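You operate a simulated robot arm through the tools that you are given. There is no shell and no other tool.

The job below is to be done with a simulated robot arm. You get a single attempt, and the scene is never put back.

TASK
Wind the red lead onto the orange reel and lock the winder again.
Fine: its plug goes in the reel's clip; wind the whole lead.

The check looks at the end state, three seconds after you hand in, the way a careful person would. Anything else that was tipped, shoved, dropped, spilled or broken makes it a failure.

THE ROBOT
A 6-joint arm with a fingered hand, fixed in place. Base frame: the origin is on the floor under the middle of its stand, x ahead of it, y to its left, z up. Lengths are in mm, angles in rad, forces in N, time in s.
With the tool pointing down near the work surface it reaches from about 340 to 820 mm from the base axis. Its first joint turns from -2.897 to 2.897 rad. Payload 4 kg.
The tool frame sits at the grasp point between the pads (the TCP): z along the fingers, y along the line on which they close. The tips reach 26 mm beyond it. The gripper opens to 132 mm; its body begins 73 mm behind the TCP. The gripper is a hand of 5 fingers: y runs from the thumb to the fingers, the wrist lies at [0, 0, -239] in the tool frame.
Orientation is that of the tool frame in the base frame, as a unit quaternion [x, y, z, w]. With the fingers straight down and closing along the base's y, the tool's x points along the base's -x, its y along +y and its z along -z.

THE INTERFACE
- The arm moves only by the tool step_arm. Its arguments are lists of equal length, an entry for each row: "xyz": the shift along the base's x, y, z in mm, a list of three; "dr": the turn, a rotation vector about the base's x, y, z in rad, a list of three. In form: {"xyz": [[dx, dy, dz], ...], "dr": [[ax, ay, az], ...]}. A call has 1 to 20 rows; each row shifts and turns the commanded pose from where the row before left it. A row lasts 0.2 s, in which the tool goes at most 50 mm and 0.15 rad; a call with a longer step from one row to the next is refused whole. Where a pose cannot be reached the arm comes as near as it can. A force on the tool above 90 N (or 10 N above the force at the start of the call, whichever is more), or a blocked arm, ends the call early, and 0.2 s more pass. In this call time passes only in rows, and 0.2 s behind the last. It gives the time, the measured TCP pose, the force on the tool (base axes), the opening and the grip force at its end, in the units of the frame above (readings bear some noise), with the torque about the TCP (base axes, N m) and any sound that the robot's microphone picked up.
- Cameras (640 x 400 px; columns grow to the right, rows downward): "scene" is fixed at [47.9, 499.2, 1533.5]; the picture's right is [-0.43, -0.90, 0.00], its down [-0.70, 0.33, -0.63] and it looks along [0.57, -0.27, -0.78] (base axes); focal length 272 px, centre (320, 200). "wrist" rides on the gripper at [84, 2, -97] in the tool frame; the picture's right is [-0.02, 1.00, 0.00], its down [-0.75, -0.02, -0.66] and it looks along [-0.66, -0.01, 0.75] (tool axes); focal length 270 px, centre (320, 200). There is no depth. A picture from a camera that has moved, and an enlarged one, comes with that camera's place and axes in the base frame and with its lens.
- camera(camera): a new picture of that camera. The clock stands still meanwhile.
- move_fingers(finger1, finger2, finger3, finger4, thumb_bend): sets how far each is bent, from 0 (flat) to 100 (curled in); at 30 the hand is open as for a grip, at 70 the pads meet at the TCP. One left out holds its place. A second passes; each finger stops where it meets its share of the squeeze, and holds until it gets a number again. It is the only way to open and close the hand. It gives what a move gives, with no picture; readings hold the bend of each and the force on the fingers (four entries, about 0 where the hand has none), thumb and palm.
- inspect(camera, box): a new picture of the part [left, top, right, bottom] of that camera's present view, enlarged. The clock stands still meanwhile.
- close_job(): hands the job in; it is judged then, once.

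Nothing tells you positions but the pictures and the camera data. Unless the task says otherwise, let go and move clear before handing in.

The tools are called after "Request:" as a command line: name --argument value ..., lists and objects as JSON in quotes. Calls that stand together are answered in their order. step_arm: Moves the arm, as the interface text tells. Its arguments: {"type":"object","properties":{"xyz":{"type":"array","items":{"type":"array","items":{"type":"number"}}},"dr":{"type":"array","items":{"type":"array","items":{"type":"number"}}}},"required":["xyz","dr"]} The other tools are called the same way: move_fingers (finger1, finger2, finger3, finger4, thumb_bend) moves the fingers one by one; camera (camera) takes a picture; inspect (camera, box) takes an enlarged picture of a part of a camera's view; close_job () hands the job in.

At the start:

```text
t: 0.0
ee_pos: [532.1, 128.7, 1181.7]
tcp_rot: [0.0, 1.0, 0.0, 0.0]
ft_force: [0.3, 0.0, 0.0]
ft_torque: [0.01, -0.01, -0.01]
width: 131.7
grasp_force: 0.0
shape: jaw
bend: [30.0, 30.0, 30.0, 30.0, 30.0]
finger forces: [0.1, 0.0, 0.0, 0.1, 0.0, 0.1]
```

scene: 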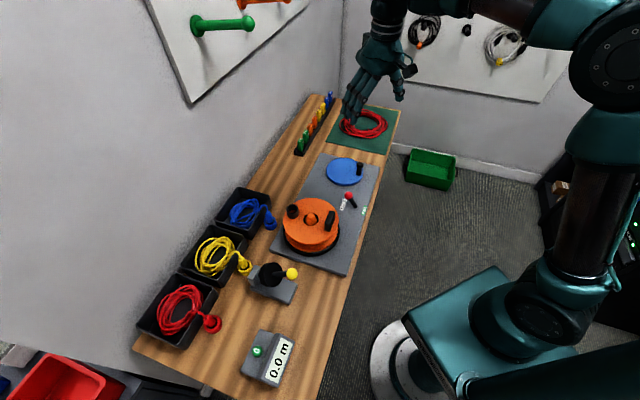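
wrist: 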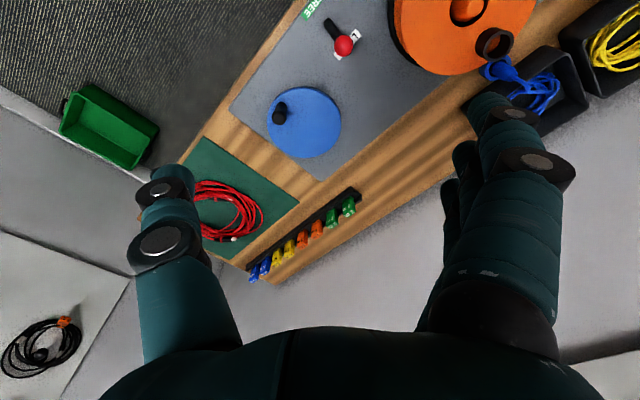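

I see a bench with an orange reel on a winder (with a crank disc in blue, a red-knobbed lever), a red lead in a near-left tray, another red coil on a green mat, and a meter counter. I'll look closer at each before moving.

Request:
inspect --camera "scene" --box '[260, 140, 400, 280]'

Request:
inspect --camera "scene" --box '[130, 180, 310, 390]'

Request:
inspect --camera "scene" --box '[280, 80, 420, 170]'

Request:
inspect --camera "wrist" --box '[220, 0, 640, 200]'

```text
2.86 times, centred on (330, 210) of scene
camera zoom: at [47.9, 499.2, 1533.5], right [-0.43, -0.9, 0.0], down [-0.7, 0.33, -0.63], along [0.57, -0.27, -0.78], focal length 776 px, centre (291, 171)
```

zoom: 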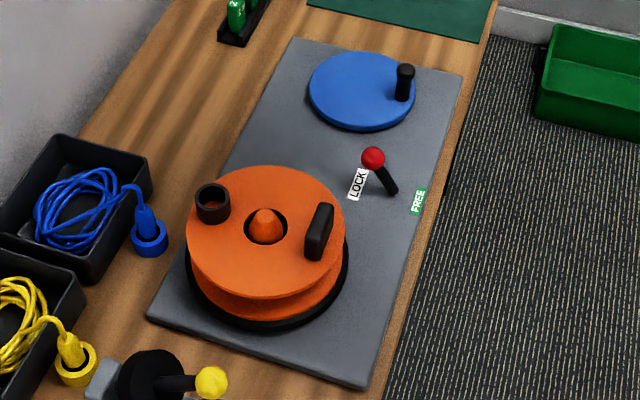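

```text
1.90 times, centred on (220, 285) of scene
camera zoom: at [47.9, 499.2, 1533.5], right [-0.43, -0.9, 0.0], down [-0.7, 0.33, -0.63], along [0.57, -0.27, -0.78], focal length 518 px, centre (510, 38)
```

zoom: 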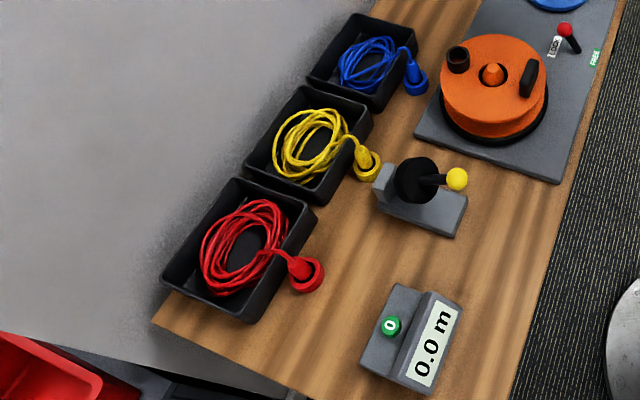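

```text
4.44 times, centred on (350, 125) of scene
camera zoom: at [47.9, 499.2, 1533.5], right [-0.43, -0.9, 0.0], down [-0.7, 0.33, -0.63], along [0.57, -0.27, -0.78], focal length 1208 px, centre (187, 533)
```

zoom: 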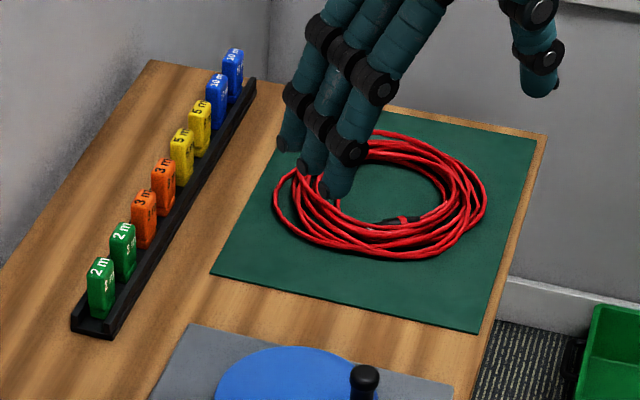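

```text
1.52 times, centred on (430, 100) of wrist
camera zoom: at [448.3, 130.6, 1278.9], right [0.02, 1.0, 0.0], down [0.75, -0.02, 0.66], along [0.66, -0.01, -0.75], focal length 412 px, centre (152, 352)
```

zoom: 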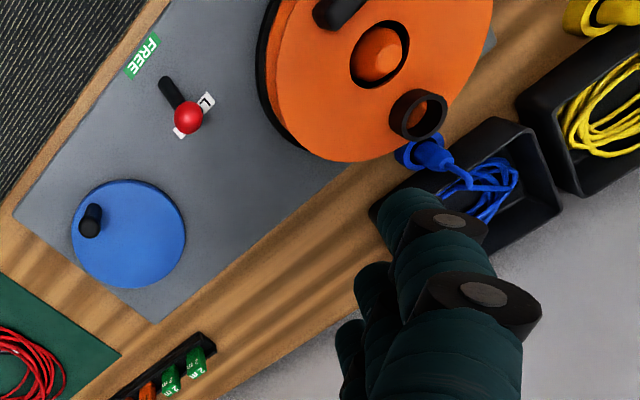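

The orange reel sits near (489, 319), with its top around z≈870. The blue crank disc is near (666, 100), and the red lead's plug stands in a ring near (340, 660). I'll zoom in more to work out the clip, lever, plug and the second red coil.

Request:
inspect --camera "scene" --box '[276, 188, 356, 264]'

Request:
inspect --camera "scene" --box '[130, 270, 230, 350]'

Request:
inspect --camera "scene" --box '[235, 250, 305, 310]'

Request:
inspect --camera "scene" --box '[235, 325, 305, 390]'

Request:
inspect --camera "scene" --box '[322, 150, 382, 216]'

Request:
inspect --camera "wrist" --box '[170, 150, 310, 260]'

Request:
inspect --camera "scene" --box '[0, 330, 130, 400]'

Request:
inspect --camera "scene" --box '[400, 0, 560, 100]'

```text
5.26 times, centred on (316, 226) of scene
camera zoom: at [47.9, 499.2, 1533.5], right [-0.43, -0.9, 0.0], down [-0.7, 0.33, -0.63], along [0.57, -0.27, -0.78], focal length 1430 px, centre (341, 63)
```

zoom: 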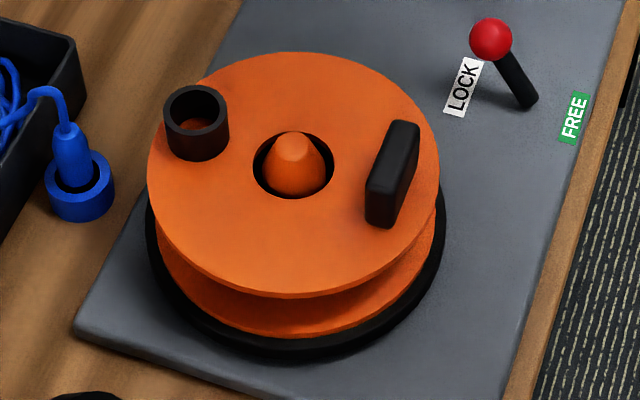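

```text
5.00 times, centred on (180, 310) of scene
camera zoom: at [47.9, 499.2, 1533.5], right [-0.43, -0.9, 0.0], down [-0.7, 0.33, -0.63], along [0.57, -0.27, -0.78], focal length 1359 px, centre (1020, -350)
```

zoom: 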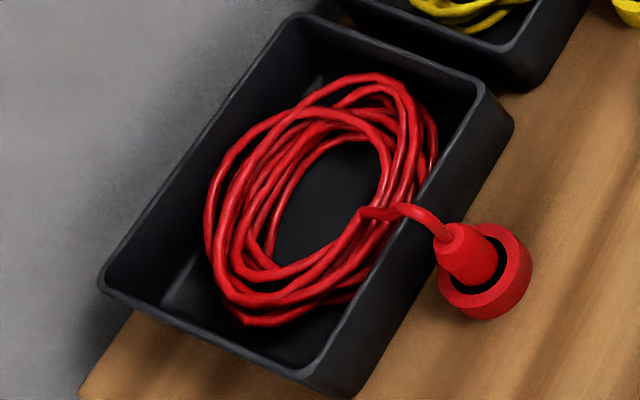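

```text
6.67 times, centred on (270, 280) of scene
camera zoom: at [47.9, 499.2, 1533.5], right [-0.43, -0.9, 0.0], down [-0.7, 0.33, -0.63], along [0.57, -0.27, -0.78], focal length 1812 px, centre (653, -333)
```

zoom: 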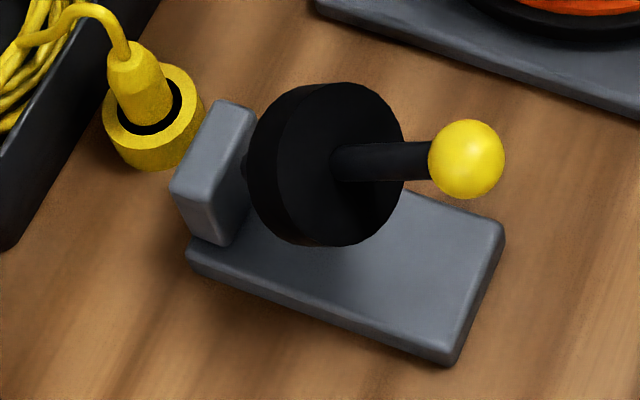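

```text
6.15 times, centred on (270, 358) of scene
camera zoom: at [47.9, 499.2, 1533.5], right [-0.43, -0.9, 0.0], down [-0.7, 0.33, -0.63], along [0.57, -0.27, -0.78], focal length 1672 px, centre (628, -769)
```

zoom: 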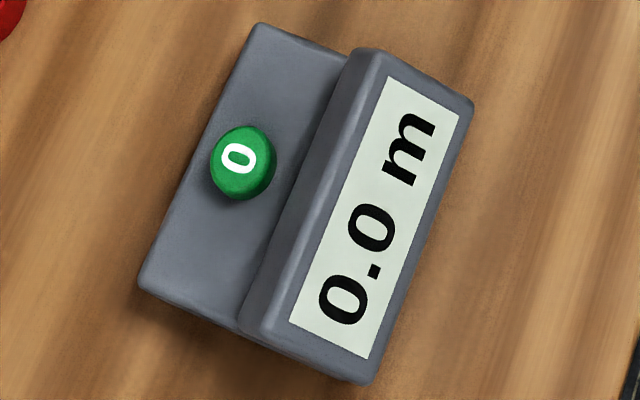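

```text
6.06 times, centred on (352, 183) of scene
camera zoom: at [47.9, 499.2, 1533.5], right [-0.43, -0.9, 0.0], down [-0.7, 0.33, -0.63], along [0.57, -0.27, -0.78], focal length 1647 px, centre (126, 303)
```

zoom: 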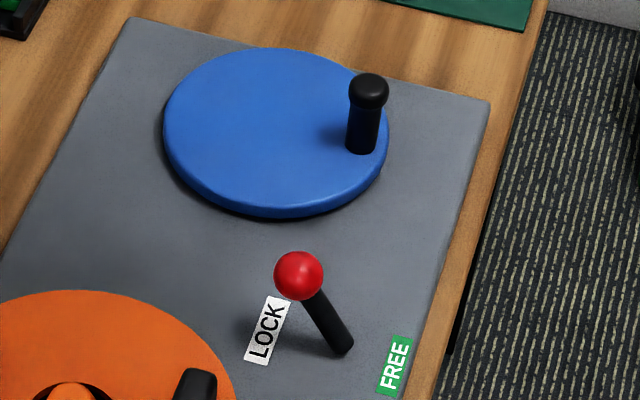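

```text
3.64 times, centred on (240, 205) of wrist
camera zoom: at [448.3, 130.6, 1278.9], right [0.02, 1.0, 0.0], down [0.75, -0.02, 0.66], along [0.66, -0.01, -0.75], focal length 983 px, centre (611, 182)
```

zoom: 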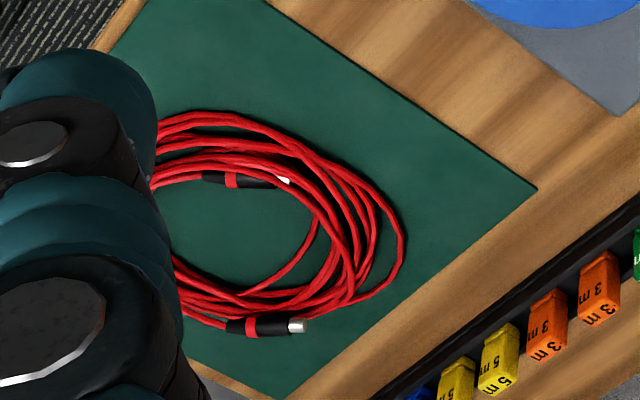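

```text
4.92 times, centred on (65, 365) of scene
camera zoom: at [47.9, 499.2, 1533.5], right [-0.43, -0.9, 0.0], down [-0.7, 0.33, -0.63], along [0.57, -0.27, -0.78], focal length 1338 px, centre (1575, -612)
```

zoom: 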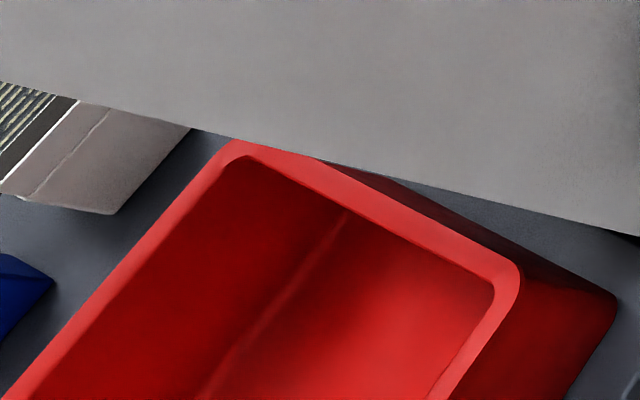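

```text
4.00 times, centred on (480, 50) of scene
camera zoom: at [47.9, 499.2, 1533.5], right [-0.43, -0.9, 0.0], down [-0.7, 0.33, -0.63], along [0.57, -0.27, -0.78], focal length 1087 px, centre (-320, 800)
```

zoom: 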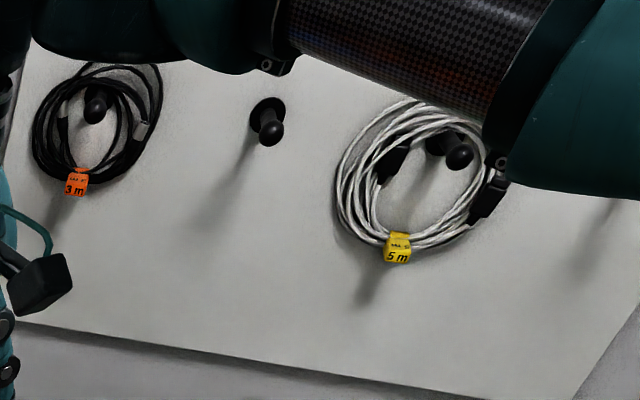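

The red lead in the near tray has a single plug parked in a red ring, and the black cup on the reel flange matches that ring, so I take the cup to be the clip. The coil on the mat is a different cable with two ends. I'll swing the hand over the tray end, turned square to the bench, to get a closer look.

Request:
step_arm --xyz '[[-25, 29, -9], [-25, 29, -9], [-25, 29, -9], [-25, 29, -9], [-25, 29, -9], [-25, 29, -9], [-25, 29, -9], [-25, 29, -9], [-25, 29, -9], [-25, 29, -9], [-25, 29, -9], [-25, 29, -9], [-25, 29, -9], [-25, 29, -9]]' --dr '[[0, 0, 0.049], [0, 0, 0.049], [0, 0, 0.049], [0, 0, 0.049], [0, 0, 0.049], [0, 0, 0.049], [0, 0, 0.049], [0, 0, 0.049], [0, 0, 0.049], [0, 0, 0.049], [0, 0, 0.049], [0, 0, 0.049], [0, 0, 0.049], [0, 0, 0.049]]'

Request:
camera --camera "wrist"

Request:
camera --camera "scene"

```text
t: 3.0
ee_pos: [182.4, 535.3, 1054.6]
tcp_rot: [-0.337, 0.941, 0.001, 0.001]
ft_force: [0.1, 0.5, -0.4]
ft_torque: [0.01, -0.02, -0.01]
width: 131.9
grasp_force: 0.1
shape: jaw
bend: [30.0, 30.0, 30.0, 30.0, 30.0]
finger forces: [0.0, 0.0, 0.0, 0.0, 0.0, 0.0]
```

```text
taken
camera wrist: at [118.7, 482.2, 1151.1], right [-0.62, 0.79, 0.0], down [0.59, 0.47, 0.66], along [0.52, 0.41, -0.75], focal length 270 px, centre (320, 200)
```

wrist: 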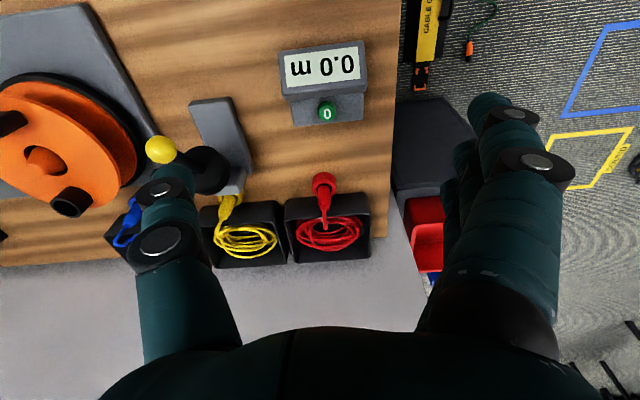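

```text
taken
```

scene: 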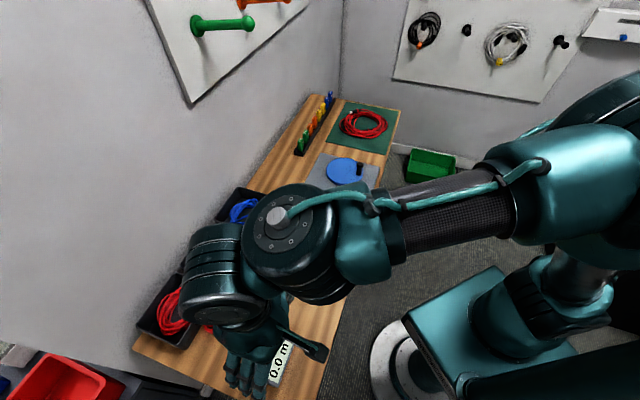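

The hand is now square to the bench, with the red tray and plug ahead. I'll zoom in to measure the plug, tray and cup.

Request:
inspect --camera "wrist" --box '[270, 150, 390, 275]'

Request:
inspect --camera "wrist" --box '[0, 40, 270, 220]'

Request:
inspect --camera "wrist" --box '[270, 30, 380, 140]'

```text
3.20 times, centred on (330, 212) of wrist
camera zoom: at [118.7, 482.2, 1151.1], right [-0.62, 0.79, 0.0], down [0.59, 0.47, 0.66], along [0.52, 0.41, -0.75], focal length 865 px, centre (288, 160)
```

zoom: 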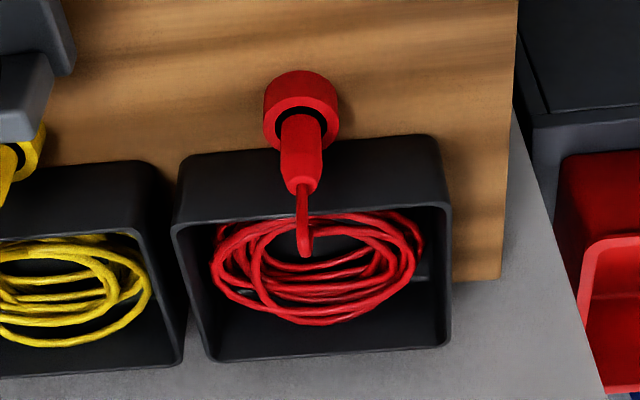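

```text
2.22 times, centred on (135, 130) of wrist
camera zoom: at [118.7, 482.2, 1151.1], right [-0.62, 0.79, 0.0], down [0.59, 0.47, 0.66], along [0.52, 0.41, -0.75], focal length 601 px, centre (731, 356)
```

zoom: 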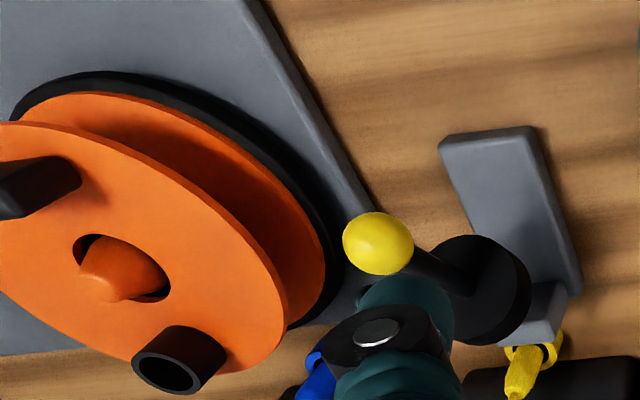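

```text
3.64 times, centred on (325, 85) of wrist
camera zoom: at [118.7, 482.2, 1151.1], right [-0.62, 0.79, 0.0], down [0.59, 0.47, 0.66], along [0.52, 0.41, -0.75], focal length 983 px, centre (302, 618)
```

zoom: 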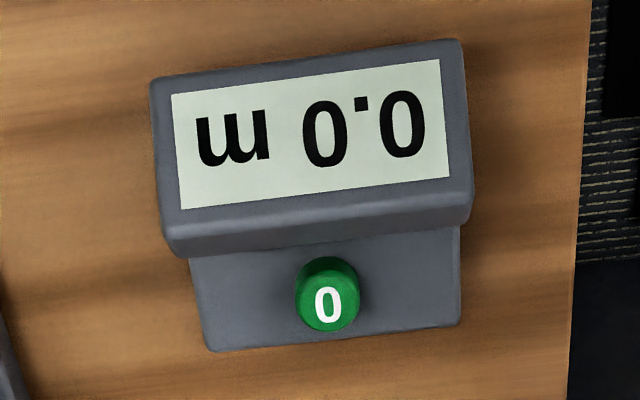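

The plug axis is near (342, 665) with its top at z≈841. The tray wall is about 37 mm beyond it, and the cup rim is near (531, 360, 886). Before approaching I'll find out which finger is which by curling the outer ones.

Request:
move_fingers --finger1 100

Request:
camera --camera "wrist"

Request:
inspect --camera "scene" --box '[180, 270, 350, 400]'

```text
t: 4.0
ee_pos: [183.3, 535.0, 1053.9]
tcp_rot: [-0.337, 0.942, 0.0, 0.0]
ft_force: [-0.7, -0.2, -0.6]
ft_torque: [0.0, -0.02, -0.02]
width: 64.8
grasp_force: 0.0
shape: fingers
bend: [100.0, 30.0, 30.0, 30.0, 30.0]
finger forces: [0.0, 0.1, 0.0, 0.0, 0.0, 0.0]
```

```text
taken
camera wrist: at [118.9, 482.0, 1151.1], right [-0.62, 0.79, 0.0], down [0.59, 0.47, 0.66], along [0.52, 0.41, -0.75], focal length 270 px, centre (320, 200)
```

wrist: 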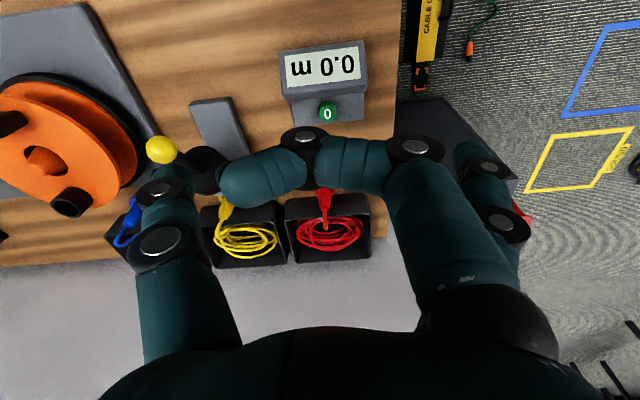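

```text
3.08 times, centred on (265, 335) of scene
camera zoom: at [47.9, 499.2, 1533.5], right [-0.43, -0.9, 0.0], down [-0.7, 0.33, -0.63], along [0.57, -0.27, -0.78], focal length 836 px, centre (489, -215)
```

zoom: 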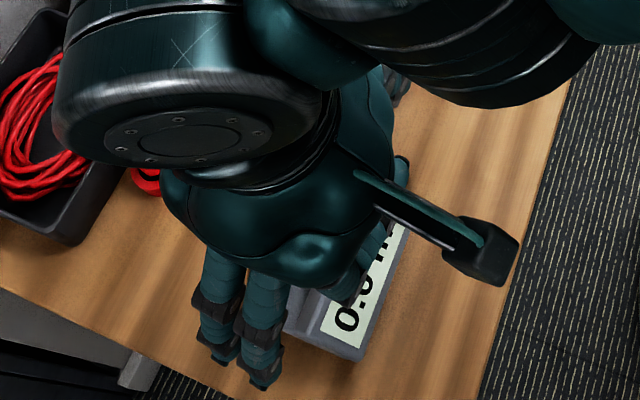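

Finger1 is on the camera (robot) side, so finger4 will be on the tray side. I'll reopen finger1 and move to about 100 mm above the plug, set slightly toward the robot so finger4 clears the tray rim, then check the alignment.

Request:
move_fingers --finger1 30

Request:
step_arm --xyz '[[25.5, 20.8, -15], [25.5, 20.8, -15], [25.5, 20.8, -15], [25.5, 20.8, -15], [25.5, 20.8, -15], [25.5, 20.8, -15]]' --dr '[[0, 0, 0], [0, 0, 0], [0, 0, 0], [0, 0, 0], [0, 0, 0], [0, 0, 0]]'

Request:
camera --camera "wrist"

Request:
camera --camera "scene"

```text
t: 5.0
ee_pos: [184.9, 535.2, 1055.0]
tcp_rot: [-0.336, 0.942, 0.0, 0.0]
ft_force: [0.6, -0.5, -0.1]
ft_torque: [-0.02, -0.02, 0.04]
width: 138.7
grasp_force: 0.0
shape: fingers
bend: [30.0, 30.0, 30.0, 30.0, 30.0]
finger forces: [0.0, 0.0, 0.0, 0.0, 0.0, 0.0]
```

```text
t: 6.4
ee_pos: [335.3, 659.3, 965.5]
tcp_rot: [-0.337, 0.942, 0.0, 0.0]
ft_force: [-0.1, 0.4, 0.9]
ft_torque: [-0.02, 0.02, -0.02]
width: 138.9
grasp_force: 0.0
shape: fingers
bend: [30.0, 30.0, 30.0, 30.0, 30.0]
finger forces: [0.0, 0.1, 0.0, 0.0, 0.0, 0.0]
```

```text
taken
camera wrist: at [270.4, 607.3, 1061.3], right [-0.62, 0.79, 0.0], down [0.59, 0.47, 0.66], along [0.52, 0.41, -0.75], focal length 270 px, centre (320, 200)
```

wrist: 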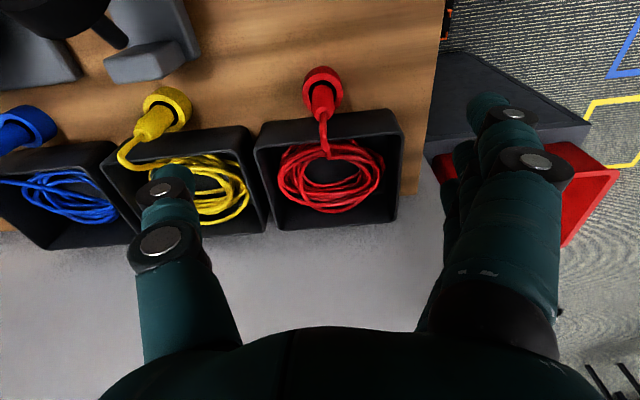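

```text
taken
```

scene: 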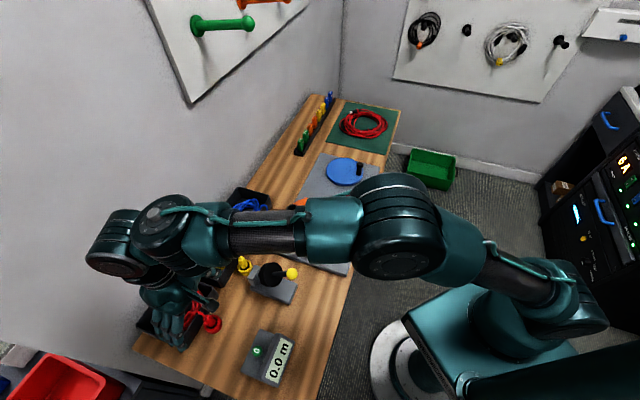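

The plug is in view between the thumb and fingers. I'll zoom in to refine its position.

Request:
inspect --camera "wrist" --box '[250, 50, 400, 240]'

Request:
inspect --camera "wrist" --box '[290, 55, 350, 125]'

```text
2.11 times, centred on (325, 145) of wrist
camera zoom: at [270.4, 607.3, 1061.3], right [-0.62, 0.79, 0.0], down [0.59, 0.47, 0.66], along [0.52, 0.41, -0.75], focal length 569 px, centre (310, 316)
```

zoom: 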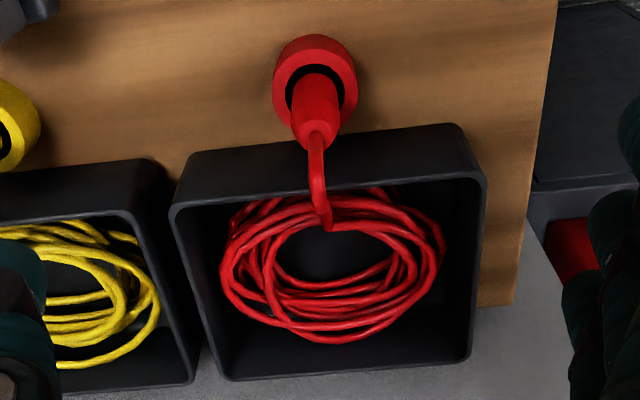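

```text
5.71 times, centred on (320, 90) of wrist
camera zoom: at [270.4, 607.3, 1061.3], right [-0.62, 0.79, 0.0], down [0.59, 0.47, 0.66], along [0.52, 0.41, -0.75], focal length 1544 px, centre (320, 829)
```

zoom: 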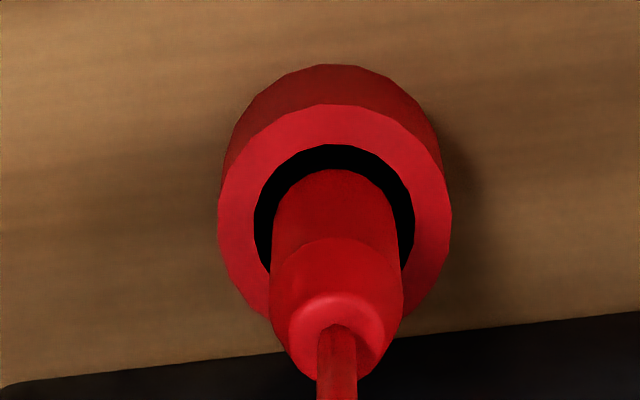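

The plug is centred to within 3 mm across the fingers. I'll shift slightly and come down to z≈870 before checking again.

Request:
step_arm --xyz '[[-0.5, 0.5, -24], [-0.5, 0.5, -24], [-0.5, 0.5, -24], [-0.4, 0.5, -24]]' --dr '[[0, 0, 0], [0, 0, 0], [0, 0, 0], [0, 0, 0]]'

Request:
camera --camera "wrist"

Request:
inspect --camera "scene" --box '[120, 240, 260, 380]'

```text
t: 7.4
ee_pos: [333.3, 662.4, 871.8]
tcp_rot: [-0.336, 0.942, 0.0, 0.0]
ft_force: [-0.5, 0.3, 0.1]
ft_torque: [0.02, 0.01, -0.01]
width: 139.0
grasp_force: 0.0
shape: fingers
bend: [30.0, 30.0, 30.0, 30.0, 30.0]
finger forces: [0.0, 0.1, 0.0, 0.0, 0.1, 0.0]
```

```text
taken
camera wrist: at [268.3, 610.2, 967.6], right [-0.62, 0.79, 0.0], down [0.59, 0.47, 0.66], along [0.52, 0.41, -0.75], focal length 270 px, centre (320, 200)
```

wrist: 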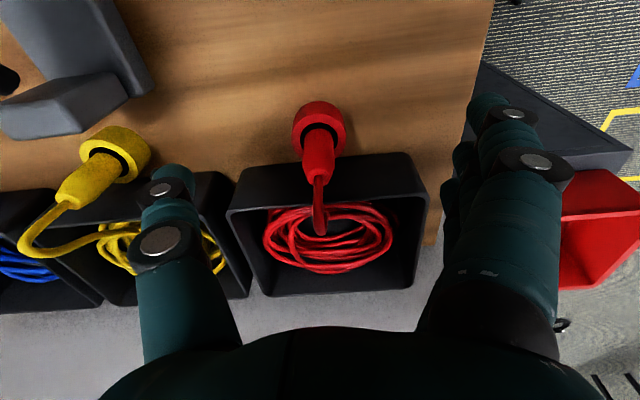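

```text
2.86 times, centred on (190, 310) of scene
camera zoom: at [47.9, 499.2, 1533.5], right [-0.43, -0.9, 0.0], down [-0.7, 0.33, -0.63], along [0.57, -0.27, -0.78], focal length 776 px, centre (691, -114)
```

zoom: 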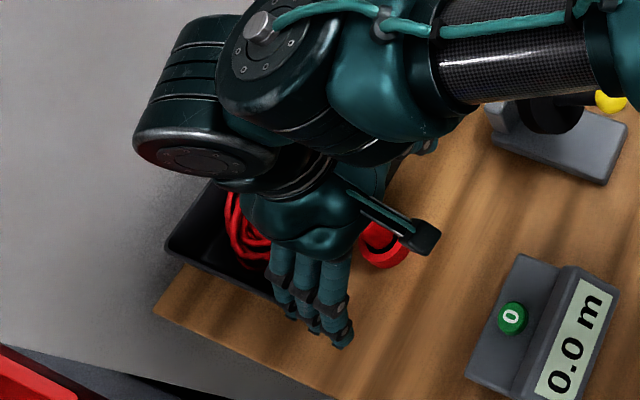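

Request:
inspect --camera "wrist" --box '[270, 90, 370, 190]'

```text
4.00 times, centred on (320, 140) of wrist
camera zoom: at [268.3, 610.2, 967.6], right [-0.62, 0.79, 0.0], down [0.59, 0.47, 0.66], along [0.52, 0.41, -0.75], focal length 1081 px, centre (320, 440)
```

zoom: 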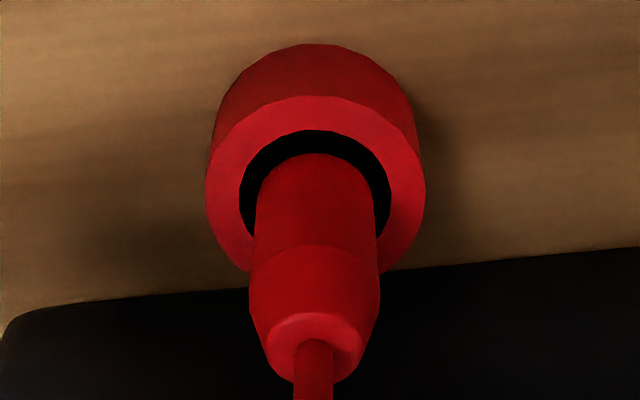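

Request:
inspect --camera "scene" --box '[165, 270, 235, 340]'

Request:
inspect --camera "wrist" --box '[400, 60, 600, 220]'

Request:
inspect --camera "wrist" --box '[100, 130, 260, 260]'

```text
5.71 times, centred on (200, 305) of scene
camera zoom: at [47.9, 499.2, 1533.5], right [-0.43, -0.9, 0.0], down [-0.7, 0.33, -0.63], along [0.57, -0.27, -0.78], focal length 1553 px, centre (1006, -400)
```

zoom: 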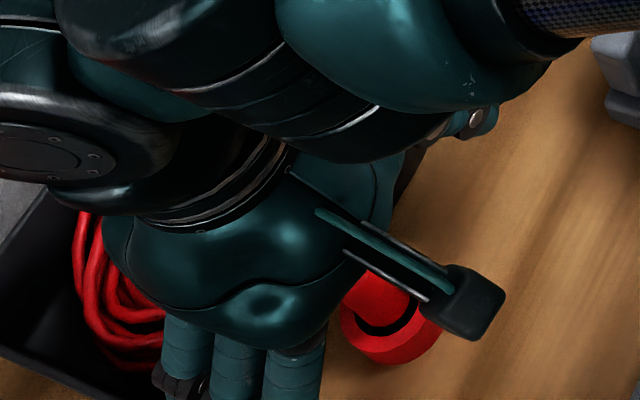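

```text
2.50 times, centred on (500, 140) of wrist
camera zoom: at [268.3, 610.2, 967.6], right [-0.62, 0.79, 0.0], down [0.59, 0.47, 0.66], along [0.52, 0.41, -0.75], focal length 676 px, centre (-130, 350)
```

zoom: 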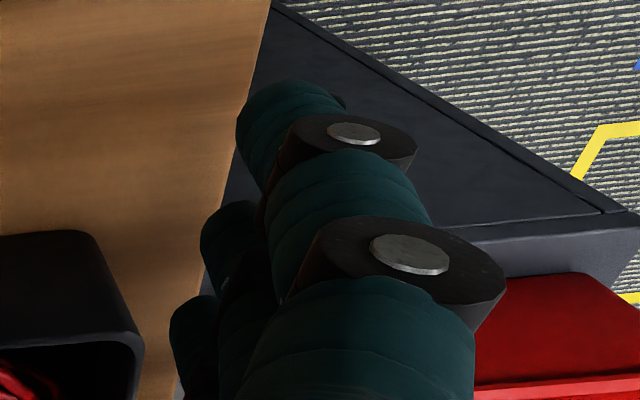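

```text
3.08 times, centred on (180, 195) of wrist
camera zoom: at [268.3, 610.2, 967.6], right [-0.62, 0.79, 0.0], down [0.59, 0.47, 0.66], along [0.52, 0.41, -0.75], focal length 832 px, centre (751, 215)
```

zoom: 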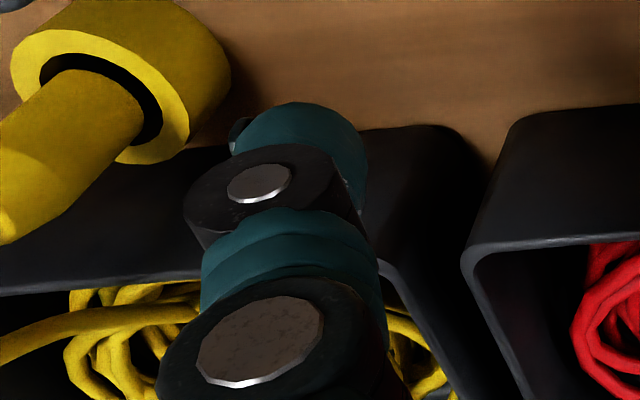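

The plug axis works out at n≈692 mm along the bench normal, with its top at z≈833 and the ring top at ≈785. The tray wall is only about 31 mm beyond, so finger4 would hit the rim. I'll check whether flattening it lifts it clear.

Request:
move_fingers --finger4 0

Request:
camera --camera "wrist"

Request:
inspect --camera "scene" --box '[150, 260, 250, 360]'

```text
t: 8.4
ee_pos: [332.9, 661.7, 871.9]
tcp_rot: [-0.337, 0.941, 0.001, 0.0]
ft_force: [0.0, 0.2, 0.4]
ft_torque: [0.0, -0.01, -0.03]
width: 138.9
grasp_force: 0.0
shape: fingers
bend: [30.0, 30.0, 30.0, 0.0, 30.0]
finger forces: [0.1, 0.0, 0.0, 0.0, 0.0, 0.0]
```

```text
taken
camera wrist: at [268.4, 610.3, 968.0], right [-0.62, 0.79, 0.0], down [0.59, 0.47, 0.66], along [0.52, 0.41, -0.75], focal length 270 px, centre (320, 200)
```

wrist: 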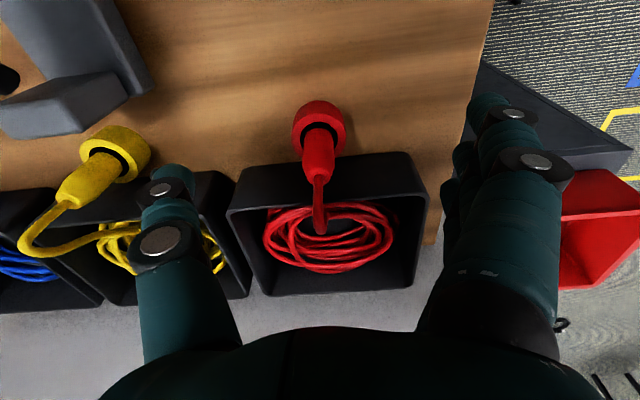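

```text
4.00 times, centred on (200, 310) of scene
camera zoom: at [47.9, 499.2, 1533.5], right [-0.43, -0.9, 0.0], down [-0.7, 0.33, -0.63], along [0.57, -0.27, -0.78], focal length 1087 px, centre (800, -240)
```

zoom: 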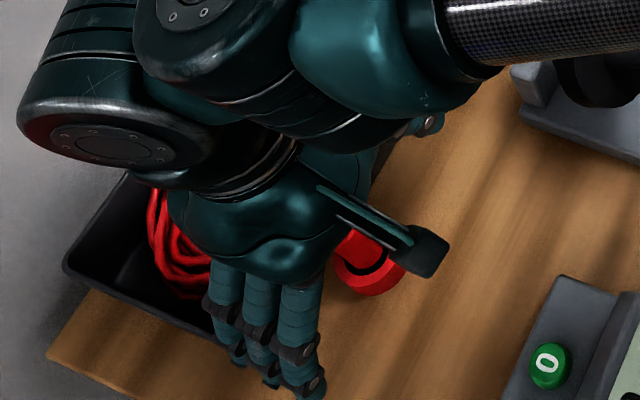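

Request:
move_fingers --finger4 100

Request:
camera --camera "wrist"

Request:
inspect --camera "scene" --box '[150, 260, 250, 360]'

```text
t: 9.4
ee_pos: [333.1, 662.4, 871.7]
tcp_rot: [-0.336, 0.942, 0.0, -0.001]
ft_force: [0.4, 0.2, 0.7]
ft_torque: [0.03, 0.01, 0.0]
width: 139.1
grasp_force: 0.1
shape: fingers
bend: [30.0, 30.0, 30.0, 100.0, 30.0]
finger forces: [0.0, 0.0, 0.1, 0.0, 0.0, 0.0]
```

```text
taken
camera wrist: at [268.4, 610.3, 967.9], right [-0.62, 0.79, 0.0], down [0.59, 0.47, 0.66], along [0.52, 0.41, -0.75], focal length 270 px, centre (320, 200)
```

wrist: 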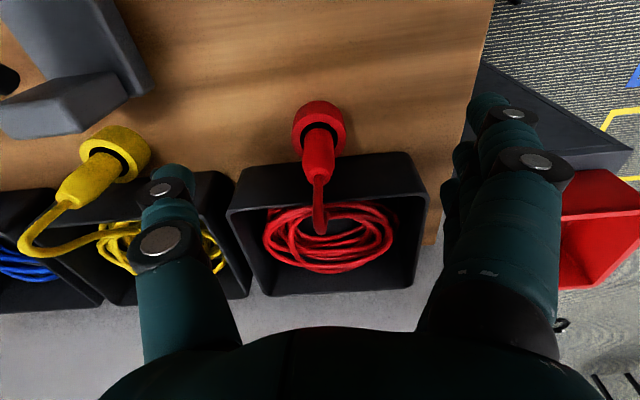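

```text
4.00 times, centred on (200, 310) of scene
camera zoom: at [47.9, 499.2, 1533.5], right [-0.43, -0.9, 0.0], down [-0.7, 0.33, -0.63], along [0.57, -0.27, -0.78], focal length 1087 px, centre (800, -240)
```

zoom: 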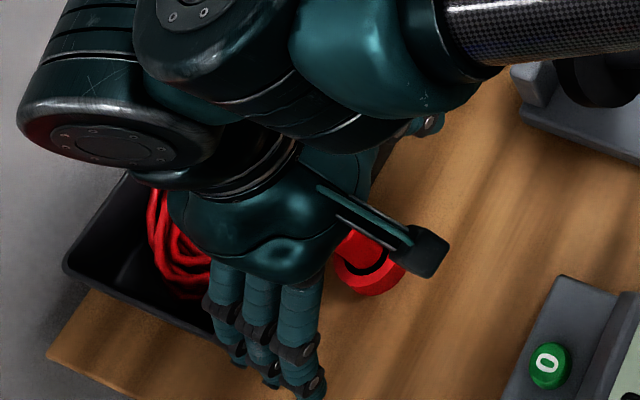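

Request:
move_fingers --finger4 30 --finger3 100

Request:
camera --camera "wrist"

Request:
inspect --camera "scene" --box '[150, 260, 250, 360]'

```text
t: 10.4
ee_pos: [333.5, 662.8, 871.2]
tcp_rot: [-0.337, 0.942, 0.0, 0.0]
ft_force: [0.0, -0.4, 0.5]
ft_torque: [0.0, 0.01, -0.01]
width: 139.0
grasp_force: 0.1
shape: fingers
bend: [30.0, 30.0, 100.0, 30.0, 30.0]
finger forces: [0.0, 0.0, 0.1, 0.1, 0.0, 0.1]
```

```text
taken
camera wrist: at [268.4, 610.3, 967.9], right [-0.62, 0.79, 0.0], down [0.59, 0.47, 0.66], along [0.52, 0.41, -0.75], focal length 270 px, centre (320, 200)
```

wrist: 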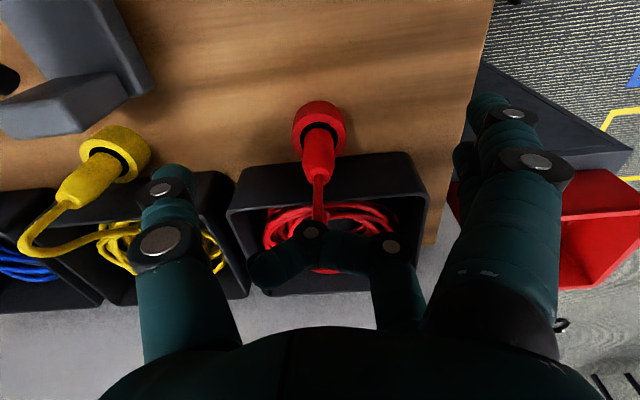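

```text
4.00 times, centred on (200, 310) of scene
camera zoom: at [47.9, 499.2, 1533.5], right [-0.43, -0.9, 0.0], down [-0.7, 0.33, -0.63], along [0.57, -0.27, -0.78], focal length 1087 px, centre (800, -240)
```

zoom: 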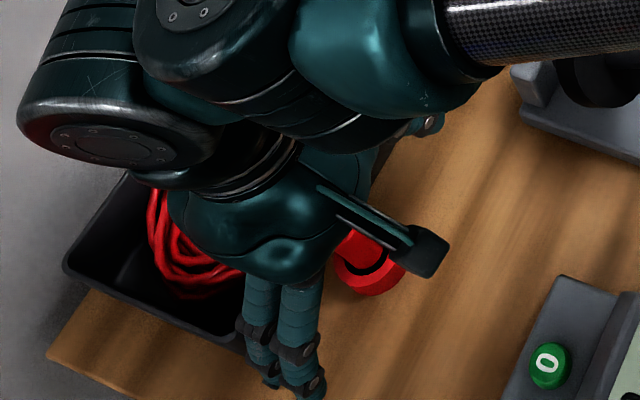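

Finger4 has no visible counterpart, so this hand really has three fingers plus a thumb. The bench is at 45°, about 6° off my hand, and the plug axis is at about (345.7, 671.3). I'll reopen finger3, square up, and place the plug between fingers 2/3 and the thumb before descending.

Request:
move_fingers --finger3 30

Request:
step_arm --xyz '[[1.2, -0.6, 0], [1.3, -0.5, 0]]' --dr '[[0, 0, 0.0485], [0, 0, 0.0485]]'

Request:
camera --camera "wrist"

Request:
inspect --camera "wrist" --box '[220, 80, 420, 260]'

```text
t: 11.4
ee_pos: [333.3, 662.1, 870.6]
tcp_rot: [-0.336, 0.942, 0.0, 0.0]
ft_force: [-0.5, 0.2, 1.0]
ft_torque: [0.02, 0.0, -0.04]
width: 138.9
grasp_force: 0.0
shape: fingers
bend: [30.0, 30.0, 30.0, 30.0, 30.0]
finger forces: [0.1, 0.1, 0.1, 0.0, 0.0, 0.0]
```

```text
t: 12.0
ee_pos: [334.7, 661.5, 871.4]
tcp_rot: [-0.382, 0.924, 0.0, 0.001]
ft_force: [0.8, 0.4, -0.3]
ft_torque: [0.01, 0.02, 0.02]
width: 139.0
grasp_force: 0.0
shape: fingers
bend: [30.0, 30.0, 30.0, 30.0, 30.0]
finger forces: [0.0, 0.0, 0.0, 0.1, 0.1, 0.0]
```

```text
taken
camera wrist: at [275.5, 602.5, 967.8], right [-0.69, 0.72, 0.0], down [0.54, 0.52, 0.66], along [0.48, 0.46, -0.75], focal length 270 px, centre (320, 200)
```

wrist: 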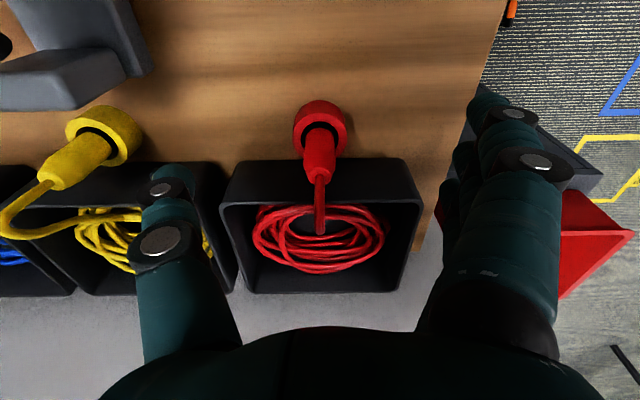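

```text
2.22 times, centred on (320, 170) of wrist
camera zoom: at [275.5, 602.5, 967.8], right [-0.69, 0.72, 0.0], down [0.54, 0.52, 0.66], along [0.48, 0.46, -0.75], focal length 601 px, centre (320, 267)
```

zoom: 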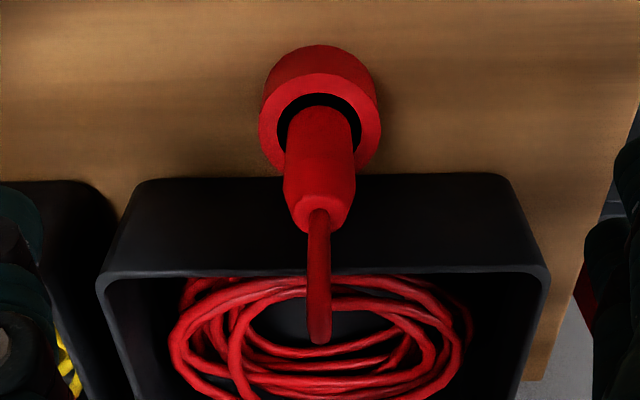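

The hand is now square with the tray and the plug is centred between the thumb and fingers. I'll descend to z≈818 in small steps.

Request:
step_arm --xyz '[[0.3, 0, -14], [0.3, 0, -14], [0.3, 0, -13], [0, 0, -12]]' --dr '[[0, 0, 0], [0, 0, 0], [0, 0, 0], [0, 0, 0]]'

Request:
camera --camera "wrist"

Request:
inspect --camera "scene" --box '[150, 260, 250, 360]'

```text
t: 13.0
ee_pos: [336.4, 660.2, 817.2]
tcp_rot: [-0.382, 0.924, -0.001, -0.001]
ft_force: [-0.2, 0.7, 0.8]
ft_torque: [-0.04, -0.02, -0.02]
width: 138.7
grasp_force: 0.1
shape: fingers
bend: [30.0, 30.0, 30.0, 30.0, 30.0]
finger forces: [0.0, 0.1, 0.0, 0.1, 0.0, 0.0]
```

```text
taken
camera wrist: at [276.6, 602.0, 913.6], right [-0.69, 0.72, 0.0], down [0.54, 0.52, 0.66], along [0.48, 0.46, -0.75], focal length 270 px, centre (320, 200)
```

wrist: 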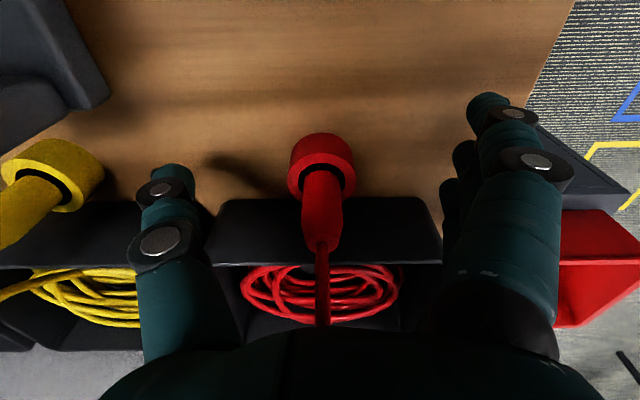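

```text
4.00 times, centred on (200, 310) of scene
camera zoom: at [47.9, 499.2, 1533.5], right [-0.43, -0.9, 0.0], down [-0.7, 0.33, -0.63], along [0.57, -0.27, -0.78], focal length 1087 px, centre (800, -240)
```

zoom: 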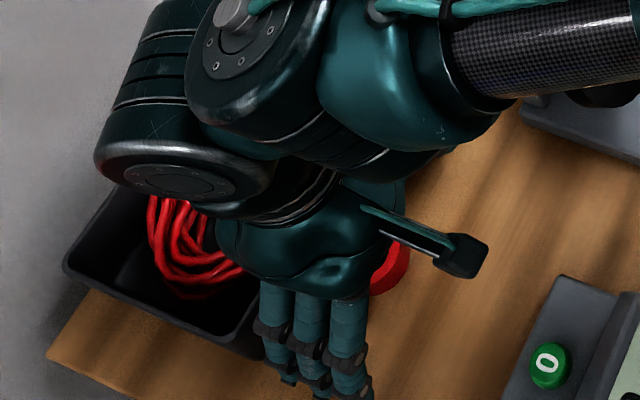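

The tool is at z≈817 without contact and the plug body sits at the grasp point. I'll close fingers 2, 3 and the thumb on it.

Request:
move_fingers --finger2 75 --finger3 75 --thumb_bend 75

Request:
camera --camera "wrist"

```text
t: 14.0
ee_pos: [335.7, 659.7, 816.0]
tcp_rot: [-0.382, 0.924, 0.0, 0.0]
ft_force: [-4.5, 0.9, 1.0]
ft_torque: [0.03, 0.06, -0.02]
width: 73.7
grasp_force: 5.0
shape: fingers
bend: [30.0, 74.0, 73.0, 30.0, 72.0]
finger forces: [0.0, 0.2, 4.7, 0.1, 5.4, 0.0]
```

```text
taken
camera wrist: at [276.4, 602.0, 913.7], right [-0.69, 0.72, 0.0], down [0.54, 0.52, 0.66], along [0.48, 0.46, -0.75], focal length 270 px, centre (320, 200)
```

wrist: 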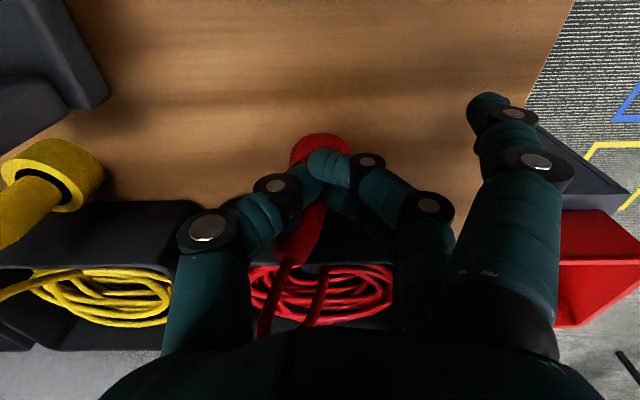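

Request:
inspect --camera "wrist" --box '[230, 110, 430, 290]'

Request:
inspect --camera "wrist" --box '[250, 120, 350, 220]'

```text
2.22 times, centred on (330, 200) of wrist
camera zoom: at [276.4, 602.0, 913.7], right [-0.69, 0.72, 0.0], down [0.54, 0.52, 0.66], along [0.48, 0.46, -0.75], focal length 601 px, centre (298, 200)
```

zoom: 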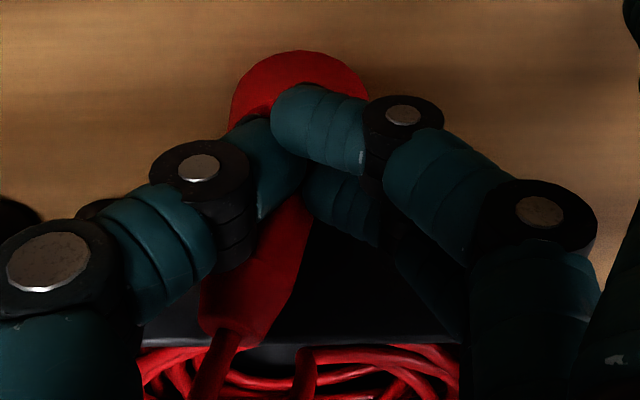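

```text
4.00 times, centred on (300, 170) of wrist
camera zoom: at [276.4, 602.0, 913.7], right [-0.69, 0.72, 0.0], down [0.54, 0.52, 0.66], along [0.48, 0.46, -0.75], focal length 1081 px, centre (400, 320)
```

zoom: 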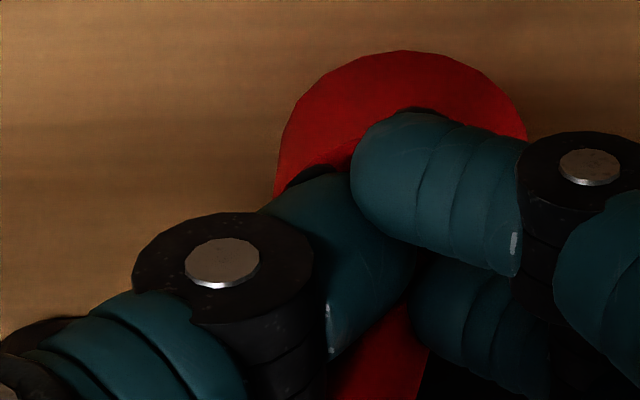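

The closure caught the plug off-centre. Finger2 slid past in front and the plug is leaning, so I'll reopen and re-measure before trying again.

Request:
move_fingers --finger2 30 --finger3 30 --thumb_bend 30

Request:
inspect --camera "wrist" --box '[220, 110, 420, 290]'

```text
t: 15.0
ee_pos: [336.0, 660.3, 816.0]
tcp_rot: [-0.382, 0.924, 0.0, 0.001]
ft_force: [0.3, -0.2, -0.2]
ft_torque: [0.02, 0.0, 0.0]
width: 138.3
grasp_force: 0.1
shape: fingers
bend: [30.0, 30.0, 30.0, 30.0, 30.0]
finger forces: [0.0, 0.0, 0.1, 0.1, 0.0, 0.0]
```

```text
2.22 times, centred on (320, 200) of wrist
camera zoom: at [276.6, 602.0, 913.7], right [-0.69, 0.72, 0.0], down [0.54, 0.52, 0.66], along [0.48, 0.45, -0.75], focal length 601 px, centre (320, 200)
```

zoom: 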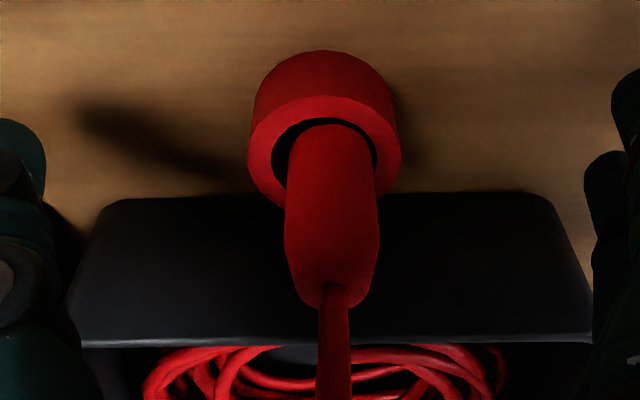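

The plug settled upright again. It sits about 5 mm farther out and 2 mm toward the fingers than ideal, so I'll shift the hand and pre-close partway to check centring.

Request:
step_arm --xyz '[[1.0, 2.2, 0.5], [1.0, 2.2, 0.5]]' --dr '[[0, 0, 0], [0, 0, 0]]'

Request:
move_fingers --finger2 56 --finger3 56 --thumb_bend 56

Request:
inspect --camera "wrist" --box '[220, 110, 420, 290]'

```text
t: 15.6
ee_pos: [336.9, 665.3, 817.9]
tcp_rot: [-0.383, 0.924, 0.001, -0.002]
ft_force: [-5.7, -6.0, 0.8]
ft_torque: [0.01, 0.01, 0.51]
width: 138.4
grasp_force: 3.9
shape: fingers
bend: [30.0, 30.0, 30.0, 31.0, 30.0]
finger forces: [0.0, 0.0, 0.0, 7.9, 0.0, 0.1]
```

```text
t: 16.6
ee_pos: [337.0, 664.0, 817.2]
tcp_rot: [-0.382, 0.924, 0.0, -0.001]
ft_force: [-7.4, -8.6, -0.6]
ft_torque: [-0.11, 0.02, 0.76]
width: 97.5
grasp_force: 5.9
shape: fingers
bend: [30.0, 56.0, 56.0, 31.0, 56.0]
finger forces: [0.1, 0.0, 0.1, 11.3, 0.0, 0.1]
```

```text
2.22 times, centred on (320, 200) of wrist
camera zoom: at [278.2, 606.3, 914.5], right [-0.69, 0.72, 0.0], down [0.54, 0.52, 0.66], along [0.47, 0.45, -0.75], focal length 601 px, centre (320, 200)
```

zoom: 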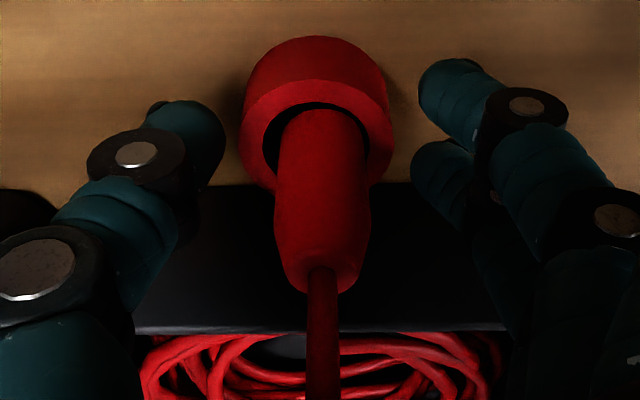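

Finger4 does exist after all: it touched the tray wall, though the rim doesn't appear to have moved. That puts fingers 2 and 3 at ±11 mm with the thumb at 0, so the plug should be centred on the TCP. I'll back off right away, lift, and come in rotated about 17° with the thumb partly closed.

Request:
step_arm --xyz '[[-4.5, -4.5, 0], [0, 0, 15], [0, 0, 20], [0, 0, 20]]' --dr '[[0, 0, 0], [0, 0, 0], [0, 0, 0], [0, 0, 0]]'

Request:
move_fingers --finger1 30 --finger2 30 --finger3 30 --finger4 30 --thumb_bend 56

Request:
inspect --camera "wrist" --box '[200, 80, 440, 300]'

Request:
inspect --camera "scene" --box '[130, 220, 270, 360]'

```text
t: 17.6
ee_pos: [332.2, 659.7, 873.3]
tcp_rot: [-0.382, 0.924, 0.0, 0.0]
ft_force: [-0.7, 0.2, -0.7]
ft_torque: [0.0, 0.0, -0.01]
width: 97.3
grasp_force: 0.1
shape: fingers
bend: [30.0, 56.0, 56.0, 30.0, 56.0]
finger forces: [0.0, 0.0, 0.1, 0.1, 0.0, 0.1]
```

```text
t: 18.6
ee_pos: [333.1, 660.4, 871.9]
tcp_rot: [-0.381, 0.924, -0.001, 0.0]
ft_force: [0.7, 0.5, -0.5]
ft_torque: [0.01, -0.01, -0.01]
width: 97.2
grasp_force: 0.0
shape: fingers
bend: [30.0, 30.0, 30.0, 30.0, 56.0]
finger forces: [0.1, 0.0, 0.1, 0.1, 0.1, 0.0]
```

```text
1.82 times, centred on (320, 190) of wrist
camera zoom: at [273.5, 601.8, 969.4], right [-0.69, 0.72, 0.0], down [0.54, 0.52, 0.66], along [0.48, 0.45, -0.75], focal length 491 px, centre (320, 218)
```

zoom: 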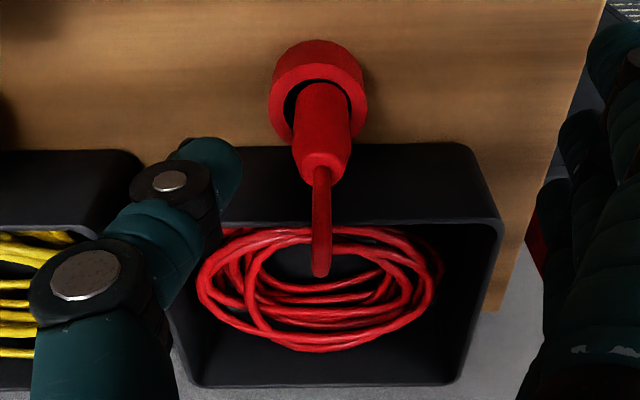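

```text
2.86 times, centred on (200, 290) of scene
camera zoom: at [47.9, 499.2, 1533.5], right [-0.43, -0.9, 0.0], down [-0.7, 0.33, -0.63], along [0.57, -0.27, -0.78], focal length 776 px, centre (663, -57)
```

zoom: 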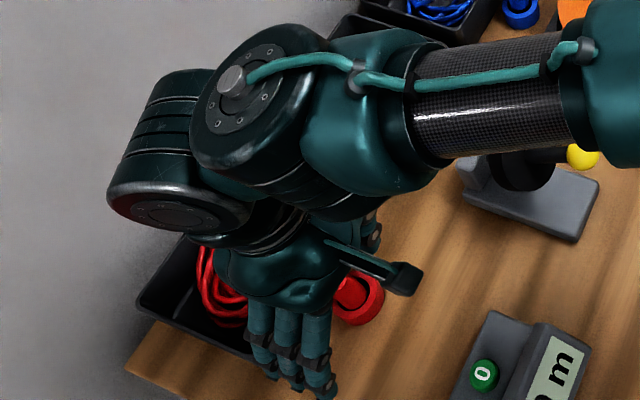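

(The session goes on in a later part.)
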